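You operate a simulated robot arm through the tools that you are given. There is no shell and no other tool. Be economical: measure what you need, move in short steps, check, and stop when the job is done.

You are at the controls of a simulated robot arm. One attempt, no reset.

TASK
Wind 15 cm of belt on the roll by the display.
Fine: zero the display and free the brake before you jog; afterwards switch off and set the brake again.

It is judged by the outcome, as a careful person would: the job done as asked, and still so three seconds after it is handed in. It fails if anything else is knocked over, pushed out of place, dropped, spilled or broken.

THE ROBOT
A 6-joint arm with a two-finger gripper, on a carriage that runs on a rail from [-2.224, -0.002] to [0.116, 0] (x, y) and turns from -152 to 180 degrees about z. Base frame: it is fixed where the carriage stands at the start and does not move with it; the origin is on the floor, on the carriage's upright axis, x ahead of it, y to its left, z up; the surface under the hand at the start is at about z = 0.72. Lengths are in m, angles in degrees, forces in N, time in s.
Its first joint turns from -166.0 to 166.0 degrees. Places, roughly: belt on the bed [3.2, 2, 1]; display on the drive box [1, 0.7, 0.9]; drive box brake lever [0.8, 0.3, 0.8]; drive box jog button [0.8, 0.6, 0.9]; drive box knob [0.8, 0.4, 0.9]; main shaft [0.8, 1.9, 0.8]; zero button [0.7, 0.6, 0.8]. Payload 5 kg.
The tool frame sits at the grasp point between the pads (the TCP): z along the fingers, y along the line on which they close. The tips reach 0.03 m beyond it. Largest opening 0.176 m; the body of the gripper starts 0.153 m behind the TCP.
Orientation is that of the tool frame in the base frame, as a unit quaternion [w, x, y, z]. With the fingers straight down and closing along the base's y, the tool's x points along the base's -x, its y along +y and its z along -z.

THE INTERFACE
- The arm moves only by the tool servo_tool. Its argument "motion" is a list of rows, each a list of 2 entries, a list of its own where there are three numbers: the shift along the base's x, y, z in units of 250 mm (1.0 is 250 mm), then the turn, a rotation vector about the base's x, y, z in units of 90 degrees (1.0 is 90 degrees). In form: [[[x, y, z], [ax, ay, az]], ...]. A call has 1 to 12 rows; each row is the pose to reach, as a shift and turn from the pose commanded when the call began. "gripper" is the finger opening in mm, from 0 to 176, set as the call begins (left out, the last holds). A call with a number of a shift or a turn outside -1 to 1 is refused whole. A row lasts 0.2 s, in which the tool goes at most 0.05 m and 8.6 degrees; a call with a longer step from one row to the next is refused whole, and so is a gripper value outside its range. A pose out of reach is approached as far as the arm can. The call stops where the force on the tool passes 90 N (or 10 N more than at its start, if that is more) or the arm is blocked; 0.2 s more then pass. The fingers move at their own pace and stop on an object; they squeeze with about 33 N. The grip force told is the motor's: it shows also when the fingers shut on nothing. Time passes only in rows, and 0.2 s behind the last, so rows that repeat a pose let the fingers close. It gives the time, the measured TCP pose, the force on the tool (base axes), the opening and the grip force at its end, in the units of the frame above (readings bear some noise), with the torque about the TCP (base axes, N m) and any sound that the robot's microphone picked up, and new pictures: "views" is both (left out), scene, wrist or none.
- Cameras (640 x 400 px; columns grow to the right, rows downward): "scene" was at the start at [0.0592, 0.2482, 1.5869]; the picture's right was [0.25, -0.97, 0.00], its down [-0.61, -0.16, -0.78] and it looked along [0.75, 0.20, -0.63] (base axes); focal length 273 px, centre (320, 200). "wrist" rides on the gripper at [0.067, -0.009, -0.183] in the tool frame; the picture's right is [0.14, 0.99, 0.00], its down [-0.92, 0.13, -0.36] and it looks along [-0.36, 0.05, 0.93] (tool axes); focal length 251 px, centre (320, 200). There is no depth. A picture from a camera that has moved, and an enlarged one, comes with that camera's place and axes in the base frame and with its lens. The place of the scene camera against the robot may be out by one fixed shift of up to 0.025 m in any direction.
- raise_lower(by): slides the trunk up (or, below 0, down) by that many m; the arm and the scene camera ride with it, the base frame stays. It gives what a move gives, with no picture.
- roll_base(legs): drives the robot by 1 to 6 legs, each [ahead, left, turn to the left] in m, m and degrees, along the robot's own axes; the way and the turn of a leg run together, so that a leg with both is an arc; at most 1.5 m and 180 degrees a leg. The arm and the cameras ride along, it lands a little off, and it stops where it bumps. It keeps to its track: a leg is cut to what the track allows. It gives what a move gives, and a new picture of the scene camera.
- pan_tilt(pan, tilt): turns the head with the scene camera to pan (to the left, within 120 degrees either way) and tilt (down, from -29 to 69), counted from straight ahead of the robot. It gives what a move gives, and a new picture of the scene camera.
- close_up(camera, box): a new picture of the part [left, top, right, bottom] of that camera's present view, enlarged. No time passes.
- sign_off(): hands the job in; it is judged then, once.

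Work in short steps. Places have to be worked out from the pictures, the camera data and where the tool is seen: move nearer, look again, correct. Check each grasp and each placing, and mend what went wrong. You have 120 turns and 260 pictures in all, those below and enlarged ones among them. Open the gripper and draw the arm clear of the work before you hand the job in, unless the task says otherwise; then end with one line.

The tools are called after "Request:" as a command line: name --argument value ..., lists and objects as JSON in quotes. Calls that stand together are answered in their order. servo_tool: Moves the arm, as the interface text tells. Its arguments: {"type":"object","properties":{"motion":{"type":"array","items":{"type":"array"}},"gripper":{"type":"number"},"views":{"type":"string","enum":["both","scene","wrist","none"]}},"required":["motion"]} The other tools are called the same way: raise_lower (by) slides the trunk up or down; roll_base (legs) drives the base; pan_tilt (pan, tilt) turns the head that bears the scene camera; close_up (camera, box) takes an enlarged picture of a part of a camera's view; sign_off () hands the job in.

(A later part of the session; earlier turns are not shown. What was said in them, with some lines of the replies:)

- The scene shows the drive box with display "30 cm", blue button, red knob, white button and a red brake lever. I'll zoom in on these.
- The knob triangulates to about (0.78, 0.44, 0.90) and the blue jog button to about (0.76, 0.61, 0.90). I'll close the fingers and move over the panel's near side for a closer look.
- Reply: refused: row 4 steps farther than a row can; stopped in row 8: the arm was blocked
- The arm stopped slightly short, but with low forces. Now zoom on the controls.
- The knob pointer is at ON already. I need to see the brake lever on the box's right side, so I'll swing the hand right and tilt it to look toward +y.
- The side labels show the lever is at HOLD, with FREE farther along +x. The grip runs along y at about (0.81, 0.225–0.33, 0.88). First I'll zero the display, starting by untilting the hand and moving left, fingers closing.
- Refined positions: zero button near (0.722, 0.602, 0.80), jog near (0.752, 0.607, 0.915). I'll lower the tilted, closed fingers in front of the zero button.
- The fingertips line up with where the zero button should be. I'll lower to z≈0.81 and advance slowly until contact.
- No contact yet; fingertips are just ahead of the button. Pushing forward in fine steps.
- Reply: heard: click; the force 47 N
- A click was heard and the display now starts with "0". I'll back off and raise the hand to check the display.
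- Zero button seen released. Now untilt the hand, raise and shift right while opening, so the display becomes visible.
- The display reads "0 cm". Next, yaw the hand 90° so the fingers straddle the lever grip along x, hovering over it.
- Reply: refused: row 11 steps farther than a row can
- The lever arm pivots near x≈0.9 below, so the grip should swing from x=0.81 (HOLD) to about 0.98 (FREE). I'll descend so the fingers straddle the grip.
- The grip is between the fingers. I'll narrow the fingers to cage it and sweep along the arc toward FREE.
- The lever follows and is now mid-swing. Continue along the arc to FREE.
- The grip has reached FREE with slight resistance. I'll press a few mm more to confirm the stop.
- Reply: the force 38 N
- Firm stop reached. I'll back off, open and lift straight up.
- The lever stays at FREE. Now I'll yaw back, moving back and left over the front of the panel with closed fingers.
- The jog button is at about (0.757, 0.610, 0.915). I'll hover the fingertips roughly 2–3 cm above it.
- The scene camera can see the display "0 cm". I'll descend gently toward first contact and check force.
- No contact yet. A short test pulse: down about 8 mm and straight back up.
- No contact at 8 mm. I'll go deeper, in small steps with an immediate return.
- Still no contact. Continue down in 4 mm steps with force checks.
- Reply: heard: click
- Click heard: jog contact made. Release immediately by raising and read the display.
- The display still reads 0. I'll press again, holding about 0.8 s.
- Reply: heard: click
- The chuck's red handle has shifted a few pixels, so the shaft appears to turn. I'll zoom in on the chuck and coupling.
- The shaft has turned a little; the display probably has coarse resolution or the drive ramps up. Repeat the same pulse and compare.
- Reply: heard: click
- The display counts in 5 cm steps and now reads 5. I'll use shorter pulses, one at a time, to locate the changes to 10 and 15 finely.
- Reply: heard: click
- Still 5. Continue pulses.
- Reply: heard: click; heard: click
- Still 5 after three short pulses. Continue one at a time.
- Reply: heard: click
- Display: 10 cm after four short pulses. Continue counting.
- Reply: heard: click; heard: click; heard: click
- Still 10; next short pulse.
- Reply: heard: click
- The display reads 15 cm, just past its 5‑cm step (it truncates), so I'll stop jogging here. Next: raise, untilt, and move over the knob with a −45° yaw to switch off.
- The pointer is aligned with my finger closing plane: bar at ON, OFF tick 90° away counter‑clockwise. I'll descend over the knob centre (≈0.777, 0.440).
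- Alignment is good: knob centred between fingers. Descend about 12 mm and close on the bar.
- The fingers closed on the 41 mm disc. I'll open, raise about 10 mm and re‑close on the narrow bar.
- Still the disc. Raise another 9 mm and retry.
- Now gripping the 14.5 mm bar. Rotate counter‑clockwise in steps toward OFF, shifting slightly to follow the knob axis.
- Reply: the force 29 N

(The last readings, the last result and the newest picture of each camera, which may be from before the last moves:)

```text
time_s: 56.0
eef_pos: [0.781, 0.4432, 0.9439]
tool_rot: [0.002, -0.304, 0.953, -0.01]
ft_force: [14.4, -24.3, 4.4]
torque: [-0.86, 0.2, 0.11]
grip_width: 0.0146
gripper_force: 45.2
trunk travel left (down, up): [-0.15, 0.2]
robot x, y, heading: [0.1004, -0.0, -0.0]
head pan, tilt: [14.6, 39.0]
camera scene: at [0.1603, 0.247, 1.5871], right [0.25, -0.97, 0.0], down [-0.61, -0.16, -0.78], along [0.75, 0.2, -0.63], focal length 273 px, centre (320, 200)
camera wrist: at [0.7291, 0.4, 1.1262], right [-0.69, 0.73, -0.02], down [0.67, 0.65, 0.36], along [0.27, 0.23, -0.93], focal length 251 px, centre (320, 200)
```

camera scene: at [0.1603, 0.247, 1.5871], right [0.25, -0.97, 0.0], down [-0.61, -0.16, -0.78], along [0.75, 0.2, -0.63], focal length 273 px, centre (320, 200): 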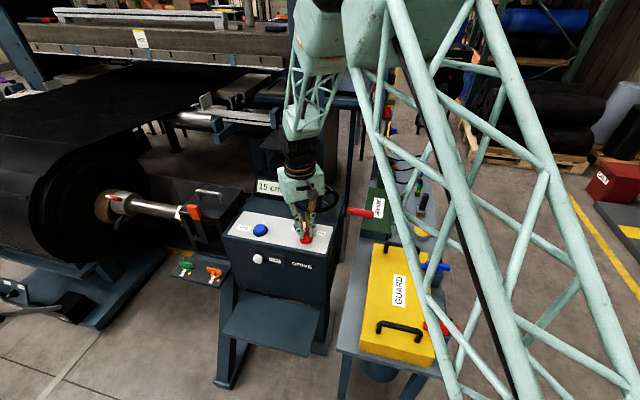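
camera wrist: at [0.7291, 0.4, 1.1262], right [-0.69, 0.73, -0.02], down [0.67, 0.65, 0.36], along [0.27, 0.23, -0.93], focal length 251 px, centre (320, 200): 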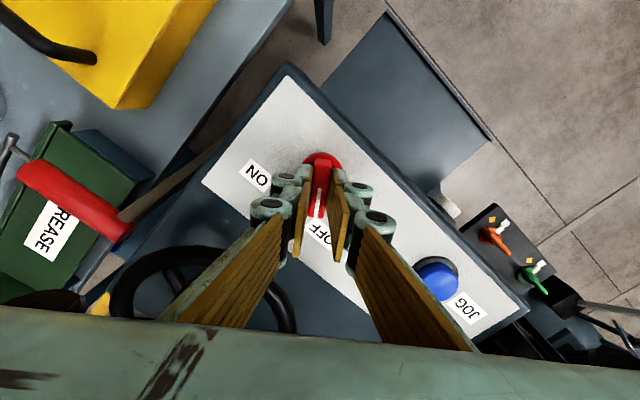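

The knob followed, now at about 81°. Rotate the final ~10° and relieve the side force.

Request:
servo_tool --motion '[[[0.004, -0.01, 0], [0, 0, 0.05]], [[0.004, -0.01, 0], [0, 0, 0.09]], [[0.004, -0.01, 0], [0, 0, 0.12]]]'

Request:
close_up --camera "wrist" --box '[220, 100, 420, 300]'

```text
time_s: 56.8
eef_pos: [0.7808, 0.4447, 0.9416]
tool_rot: [0.005, -0.392, 0.92, -0.01]
ft_force: [-4.9, -11.0, 3.2]
torque: [-0.06, 0.22, -0.94]
grip_width: 0.0144
gripper_force: 44.9
trunk travel left (down, up): [-0.15, 0.2]
robot x, y, heading: [0.0994, -0.001, -0.0]
head pan, tilt: [14.6, 39.0]
camera scene: at [0.1588, 0.2477, 1.587], right [0.25, -0.97, 0.0], down [-0.61, -0.16, -0.78], along [0.75, 0.2, -0.63], focal length 273 px, centre (320, 200)
camera wrist: at [0.7375, 0.3914, 1.1261], right [-0.81, 0.59, -0.02], down [0.54, 0.76, 0.36], along [0.23, 0.28, -0.93], focal length 251 px, centre (320, 200)
```

scene: 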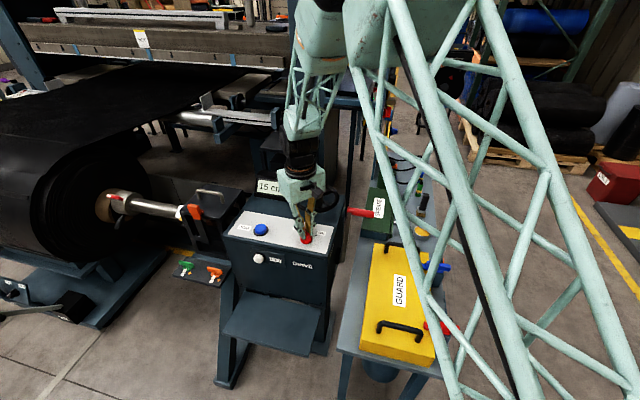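
wrist: 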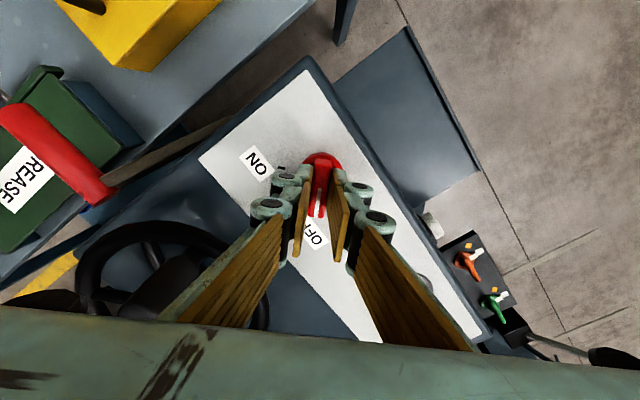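

```text
2.00 times, centred on (320, 200) of wrist
camera zoom: at [0.7375, 0.3914, 1.1261], right [-0.81, 0.59, -0.02], down [0.54, 0.76, 0.36], along [0.23, 0.28, -0.93], focal length 503 px, centre (320, 200)
```

zoom: 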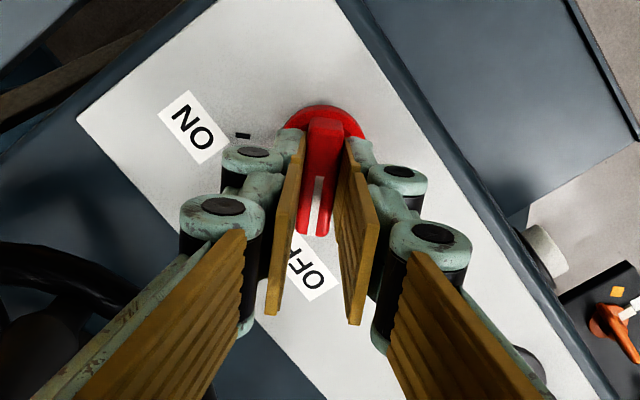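

A resisting torque of about 0.9 N·m shows the OFF stop. Release and lift to check.

Request:
servo_tool --motion '[[[0, 0, 0], [0, 0, -0.03]], [[0, 0, 0.01], [0, 0, -0.03]], [[0, 0, 0.1], [0, 0, -0.03]], [[0, 0, 0.28], [0, 0, -0.03]], [[0, 0, 0.46], [0, 0, -0.03]], [[0, 0, 0.64], [0, 0, -0.03]]]' --gripper 60

Request:
close_up --camera "wrist" --box '[220, 100, 420, 300]'

Request:
close_up --camera "scene" --box '[230, 160, 390, 260]'

```text
time_s: 58.2
eef_pos: [0.7814, 0.442, 1.1008]
tool_rot: [0.004, -0.369, 0.929, -0.009]
ft_force: [0.5, 0.5, -0.5]
torque: [-0.07, 0.07, 0.01]
grip_width: 0.0598
gripper_force: 0.0
trunk travel left (down, up): [-0.15, 0.2]
robot x, y, heading: [0.1006, -0.0021, 0.0]
head pan, tilt: [14.6, 39.0]
camera scene: at [0.1595, 0.2486, 1.5869], right [0.25, -0.97, 0.0], down [-0.61, -0.16, -0.78], along [0.75, 0.2, -0.63], focal length 273 px, centre (320, 200)
camera wrist: at [0.7357, 0.3913, 1.2848], right [-0.78, 0.62, -0.02], down [0.58, 0.73, 0.36], along [0.24, 0.27, -0.93], focal length 251 px, centre (320, 200)
```

scene: 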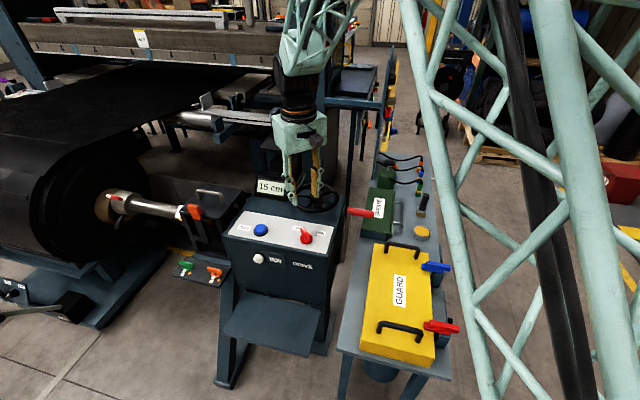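
wrist: 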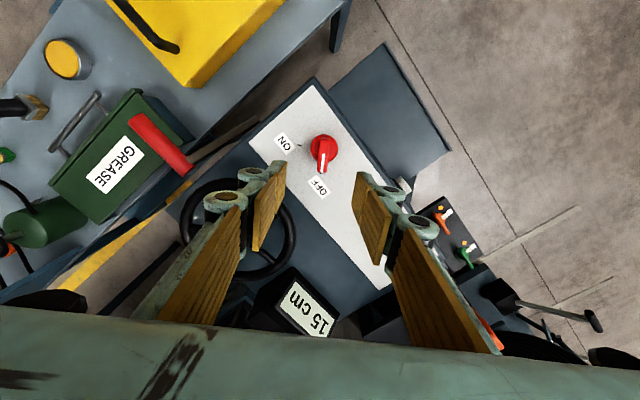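

```text
2.00 times, centred on (320, 200) of wrist
camera zoom: at [0.7357, 0.3913, 1.2848], right [-0.78, 0.62, -0.02], down [0.58, 0.73, 0.36], along [0.24, 0.27, -0.93], focal length 503 px, centre (320, 200)
```

zoom: 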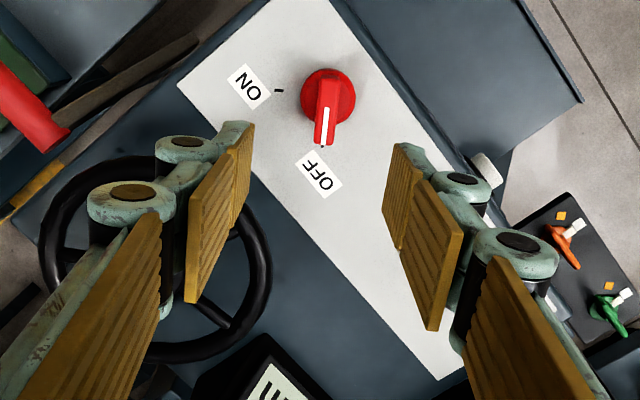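

```text
4.00 times, centred on (310, 210) of scene
camera zoom: at [0.1595, 0.2486, 1.5869], right [0.25, -0.97, 0.0], down [-0.61, -0.16, -0.78], along [0.75, 0.2, -0.63], focal length 1092 px, centre (360, 160)
```

zoom: 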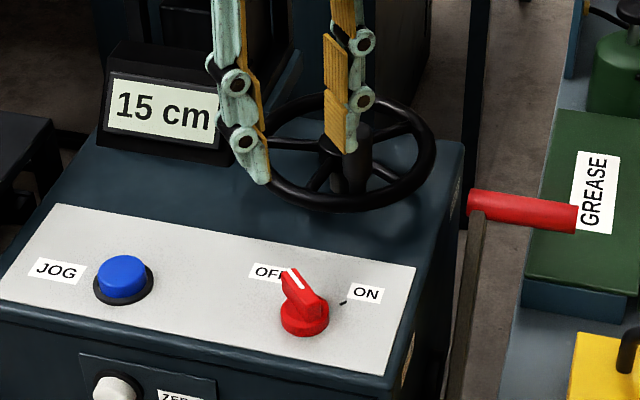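

The knob is at OFF and the display holds 15 cm. Now go back over the brake grip (at x≈0.985) with 90° yaw.

Request:
servo_tool --motion '[[[0, -0.08, 0.08], [0, 0, 0.06]], [[0, -0.2, 0.16], [0, 0, 0.12]], [[0, -0.36, 0.24], [0, 0, 0.18]], [[0, -0.52, 0.24], [0, 0, 0.24]], [[0.08, -0.635, 0.24], [0, 0, 0.3]], [[0.24, -0.635, 0.24], [0, 0, 0.36]], [[0.4, -0.635, 0.24], [0, 0, 0.42]], [[0.56, -0.635, 0.24], [0, 0, 0.48]], [[0.7, -0.635, 0.22], [0, 0, 0.51]], [[0.815, -0.635, 0.16], [0, 0, 0.51]], [[0.815, -0.635, 0.12], [0, 0, 0.51]]]' --gripper 70

```text
time_s: 60.6
eef_pos: [0.9866, 0.2835, 1.1307]
tool_rot: [0.007, -0.703, 0.711, -0.007]
ft_force: [0.5, 0.3, -0.7]
torque: [-0.03, 0.08, 0.04]
grip_width: 0.0699
gripper_force: 0.0
trunk travel left (down, up): [-0.15, 0.2]
robot x, y, heading: [0.1022, -0.0026, 0.1]
head pan, tilt: [14.6, 39.0]
camera scene: at [0.16, 0.2485, 1.5869], right [0.25, -0.97, 0.0], down [-0.61, -0.16, -0.78], along [0.75, 0.2, -0.63], focal length 273 px, centre (320, 200)
camera wrist: at [0.9898, 0.2162, 1.3153], right [-0.99, -0.13, -0.02], down [-0.13, 0.92, 0.36], along [-0.03, 0.36, -0.93], focal length 251 px, centre (320, 200)
```

scene: 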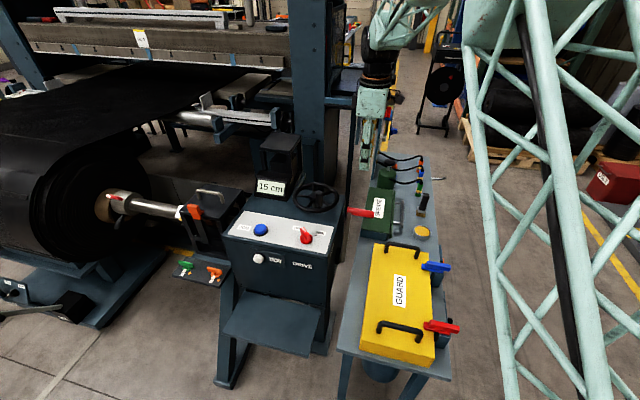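
wrist: 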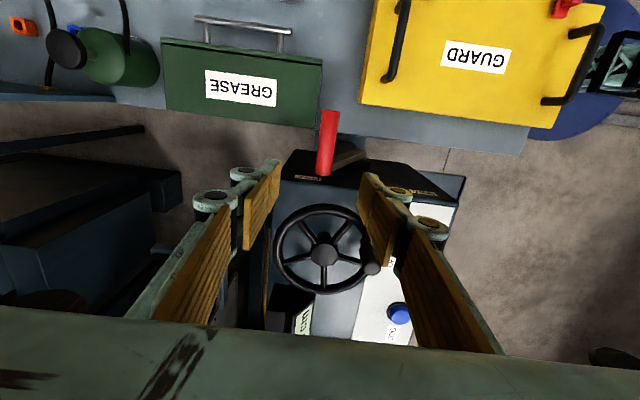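

Grip centred at x≈0.98. Descend to straddle it.

Request:
servo_tool --motion '[[[-0.02, 0, -0.18], [0, 0, 0]], [[-0.02, 0, -0.36], [0, 0, 0]], [[-0.02, 0, -0.54], [0, 0, 0]], [[-0.02, 0, -0.72], [0, 0, 0]], [[-0.02, 0, -0.86], [0, 0, 0]], [[-0.02, 0, -0.98], [0, 0, 0]]]' --views "wrist"

```text
time_s: 62.0
eef_pos: [0.9815, 0.2852, 0.8872]
tool_rot: [0.008, -0.703, 0.711, -0.007]
ft_force: [-0.8, 0.5, 0.5]
torque: [0.01, -0.02, 0.02]
grip_width: 0.0699
gripper_force: 0.0
trunk travel left (down, up): [-0.15, 0.2]
robot x, y, heading: [0.1012, 0.0031, 0.1]
head pan, tilt: [14.6, 39.0]
camera wrist: at [0.9852, 0.2173, 1.071], right [-0.99, -0.13, -0.02], down [-0.12, 0.92, 0.36], along [-0.03, 0.36, -0.93], focal length 251 px, centre (320, 200)
```

wrist: 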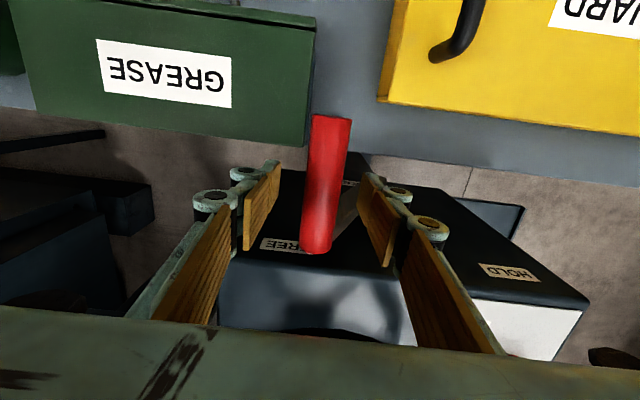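

The grip is between the fingers. Cage it and sweep back along the arc toward HOLD (first half).

Request:
servo_tool --motion '[[[0, 0, 0], [0, 0, 0]], [[-0.02, 0, 0.01], [0, 0, 0]], [[-0.1, 0, 0.03], [0, 0, 0]], [[-0.18, 0, 0.05], [0, 0, 0]], [[-0.26, 0, 0.06], [0, 0, 0]], [[-0.34, 0, 0.062], [0, 0, 0]], [[-0.42, 0, 0.055], [0, 0, 0]], [[-0.5, 0, 0.04], [0, 0, 0]], [[-0.58, 0, 0.02], [0, 0, 0]], [[-0.64, 0, 0.0], [0, 0, 0]], [[-0.68, 0, -0.015], [0, 0, 0]]]' --gripper 40

```text
time_s: 64.4
eef_pos: [0.8118, 0.2846, 0.8847]
tool_rot: [0.008, -0.703, 0.711, -0.007]
ft_force: [0.5, 0.3, 0.4]
torque: [-0.01, -0.02, 0.01]
grip_width: 0.0398
gripper_force: 0.1
trunk travel left (down, up): [-0.15, 0.2]
robot x, y, heading: [0.1023, 0.0016, 0.1]
head pan, tilt: [14.6, 39.0]
camera scene: at [0.1595, 0.2483, 1.5869], right [0.25, -0.97, 0.0], down [-0.61, -0.16, -0.78], along [0.75, 0.2, -0.63], focal length 273 px, centre (320, 200)
camera wrist: at [0.8139, 0.217, 1.0682], right [-0.99, -0.13, -0.02], down [-0.12, 0.92, 0.36], along [-0.03, 0.36, -0.93], focal length 251 px, centre (320, 200)
```

scene: 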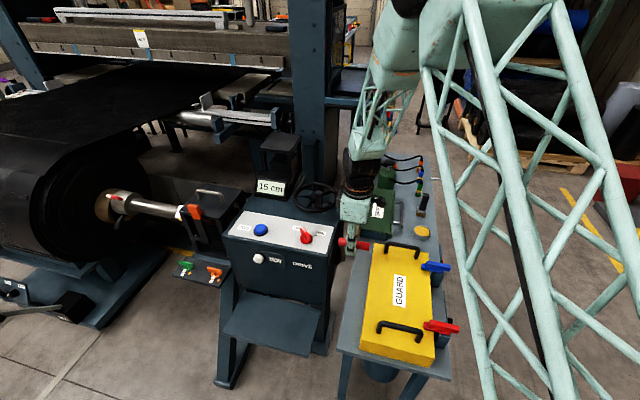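
wrist: 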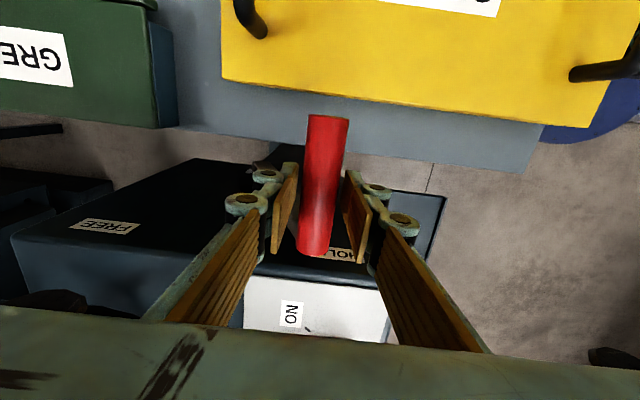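

No stop felt yet; push a little farther until firm.

Request:
servo_tool --motion '[[[-0.02, 0, -0.006], [0, 0, 0]], [[-0.04, 0, -0.012], [0, 0, 0]], [[-0.055, 0, -0.016], [0, 0, 0]], [[-0.065, 0, -0.018], [0, 0, 0]]]' --views "none"

```text
time_s: 65.4
eef_pos: [0.797, 0.2846, 0.8799]
tool_rot: [0.01, -0.702, 0.712, -0.009]
ft_force: [37.7, -0.4, 16.1]
torque: [-0.16, -0.34, 0.57]
grip_width: 0.054
gripper_force: 18.3
trunk travel left (down, up): [-0.15, 0.2]
robot x, y, heading: [0.1012, 0.0024, 0.2]
head pan, tilt: [14.6, 39.0]
```

Firm stop at HOLD. Back off, open and lift clear.

Request:
servo_tool --motion '[[[0.05, 0, 0.01], [0, 0, 0]], [[0.05, 0, 0.01], [0, 0, 0]], [[0.05, 0, 0.1], [0, 0, 0]], [[0.05, 0, 0.28], [0, 0, 0]], [[0.05, 0, 0.46], [0, 0, 0]], [[0.05, 0, 0.64], [0, 0, 0]], [[0.05, 0, 0.82], [0, 0, 0]], [[0.0, 0, 1.0], [0, 0, 0]]]' --gripper 80

Request:
close_up --camera "wrist" --box '[170, 100, 410, 250]'

Request:
close_up --camera "scene" --box '[230, 160, 390, 260]'

```text
time_s: 67.2
eef_pos: [0.7927, 0.2852, 1.1292]
tool_rot: [0.005, -0.703, 0.711, -0.008]
ft_force: [1.3, 0.9, -0.3]
torque: [-0.05, 0.14, 0.01]
grip_width: 0.0801
gripper_force: 0.1
trunk travel left (down, up): [-0.15, 0.2]
robot x, y, heading: [0.0994, 0.0008, 0.1]
head pan, tilt: [14.6, 39.0]
camera scene: at [0.1598, 0.2485, 1.5869], right [0.25, -0.97, 0.0], down [-0.61, -0.16, -0.78], along [0.75, 0.2, -0.63], focal length 273 px, centre (320, 200)
camera wrist: at [0.7963, 0.2186, 1.313], right [-0.99, -0.13, -0.02], down [-0.12, 0.93, 0.36], along [-0.03, 0.36, -0.93], focal length 251 px, centre (320, 200)
```

scene: 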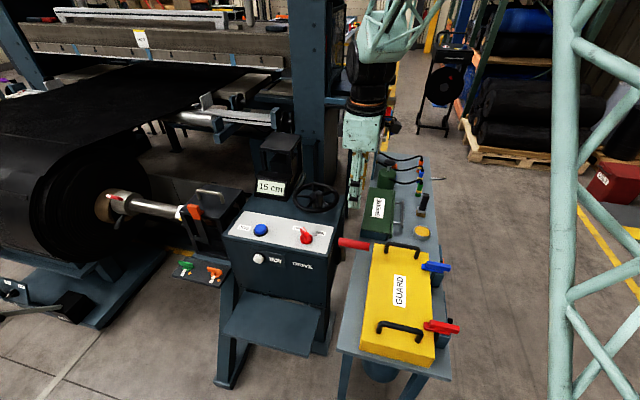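
wrist: 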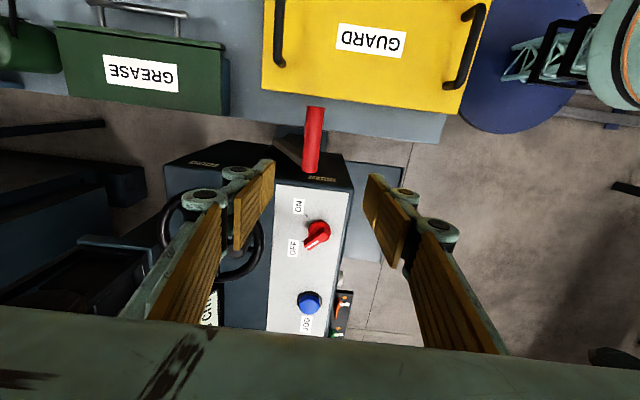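

```text
2.67 times, centred on (290, 175) of wrist
camera zoom: at [0.7963, 0.2186, 1.313], right [-0.99, -0.13, -0.02], down [-0.12, 0.93, 0.36], along [-0.03, 0.36, -0.93], focal length 670 px, centre (400, 267)
```

zoom: 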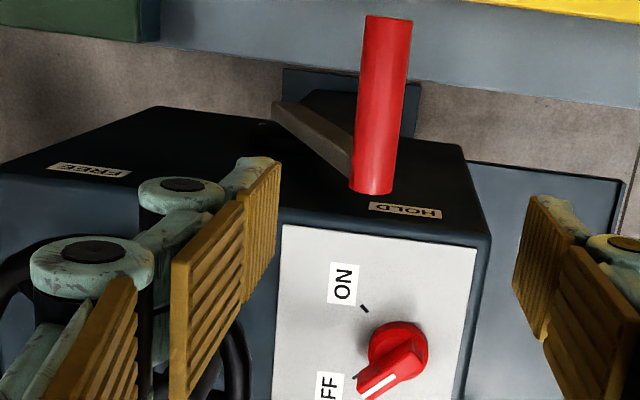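

```text
4.00 times, centred on (310, 210) of scene
camera zoom: at [0.1598, 0.2485, 1.5869], right [0.25, -0.97, 0.0], down [-0.61, -0.16, -0.78], along [0.75, 0.2, -0.63], focal length 1092 px, centre (360, 160)
```

zoom: 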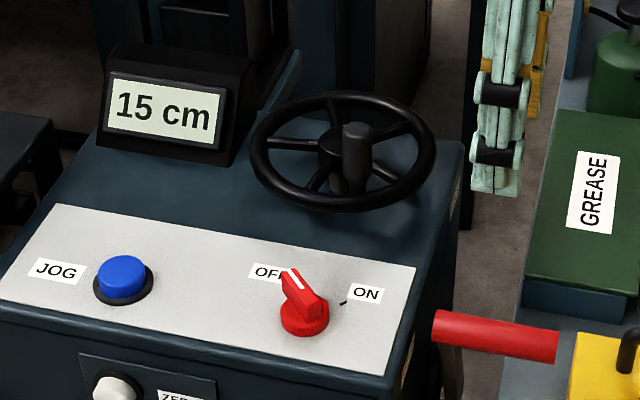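

Brake at HOLD, knob OFF, display 15 cm. Draw the arm back and up, fully clear.

Request:
servo_tool --motion '[[[-0.1, 0, 0.1], [0, 0, 0]], [[-0.2, 0, 0.2], [0, 0, 0]], [[-0.3, 0, 0.25], [0, 0, 0]], [[-0.4, 0, 0.25], [0, 0, 0]], [[-0.5, 0, 0.25], [0, 0, 0]]]' --gripper 150 --views "scene"

```text
time_s: 68.4
eef_pos: [0.6691, 0.2862, 1.1934]
tool_rot: [0.007, -0.703, 0.712, -0.007]
ft_force: [-0.6, -0.1, -0.9]
torque: [0.01, 0.05, -0.01]
grip_width: 0.1498
gripper_force: 0.1
trunk travel left (down, up): [-0.15, 0.2]
robot x, y, heading: [0.0978, 0.003, 0.1]
head pan, tilt: [14.6, 39.0]
camera scene: at [0.1595, 0.2482, 1.5869], right [0.25, -0.97, 0.0], down [-0.61, -0.16, -0.78], along [0.75, 0.2, -0.63], focal length 273 px, centre (320, 200)
```

scene: 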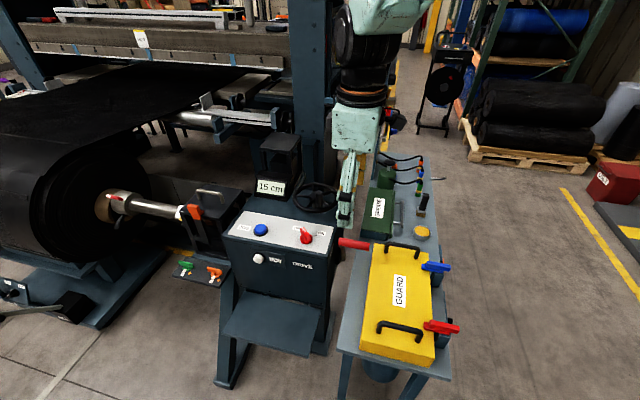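

The arm is clear and everything is in its final state, so I'm handing in.

Request:
sign_off

```text
The job is handed in.
```

The display reads 15 cm wound, counted from zero. It only moves in 5 cm steps and seems to round down, so I estimate 15 to 16 cm of belt. I zeroed it and freed the brake before jogging; the drive is now OFF, the brake is at HOLD, and the arm is clear of the work with its gripper open.
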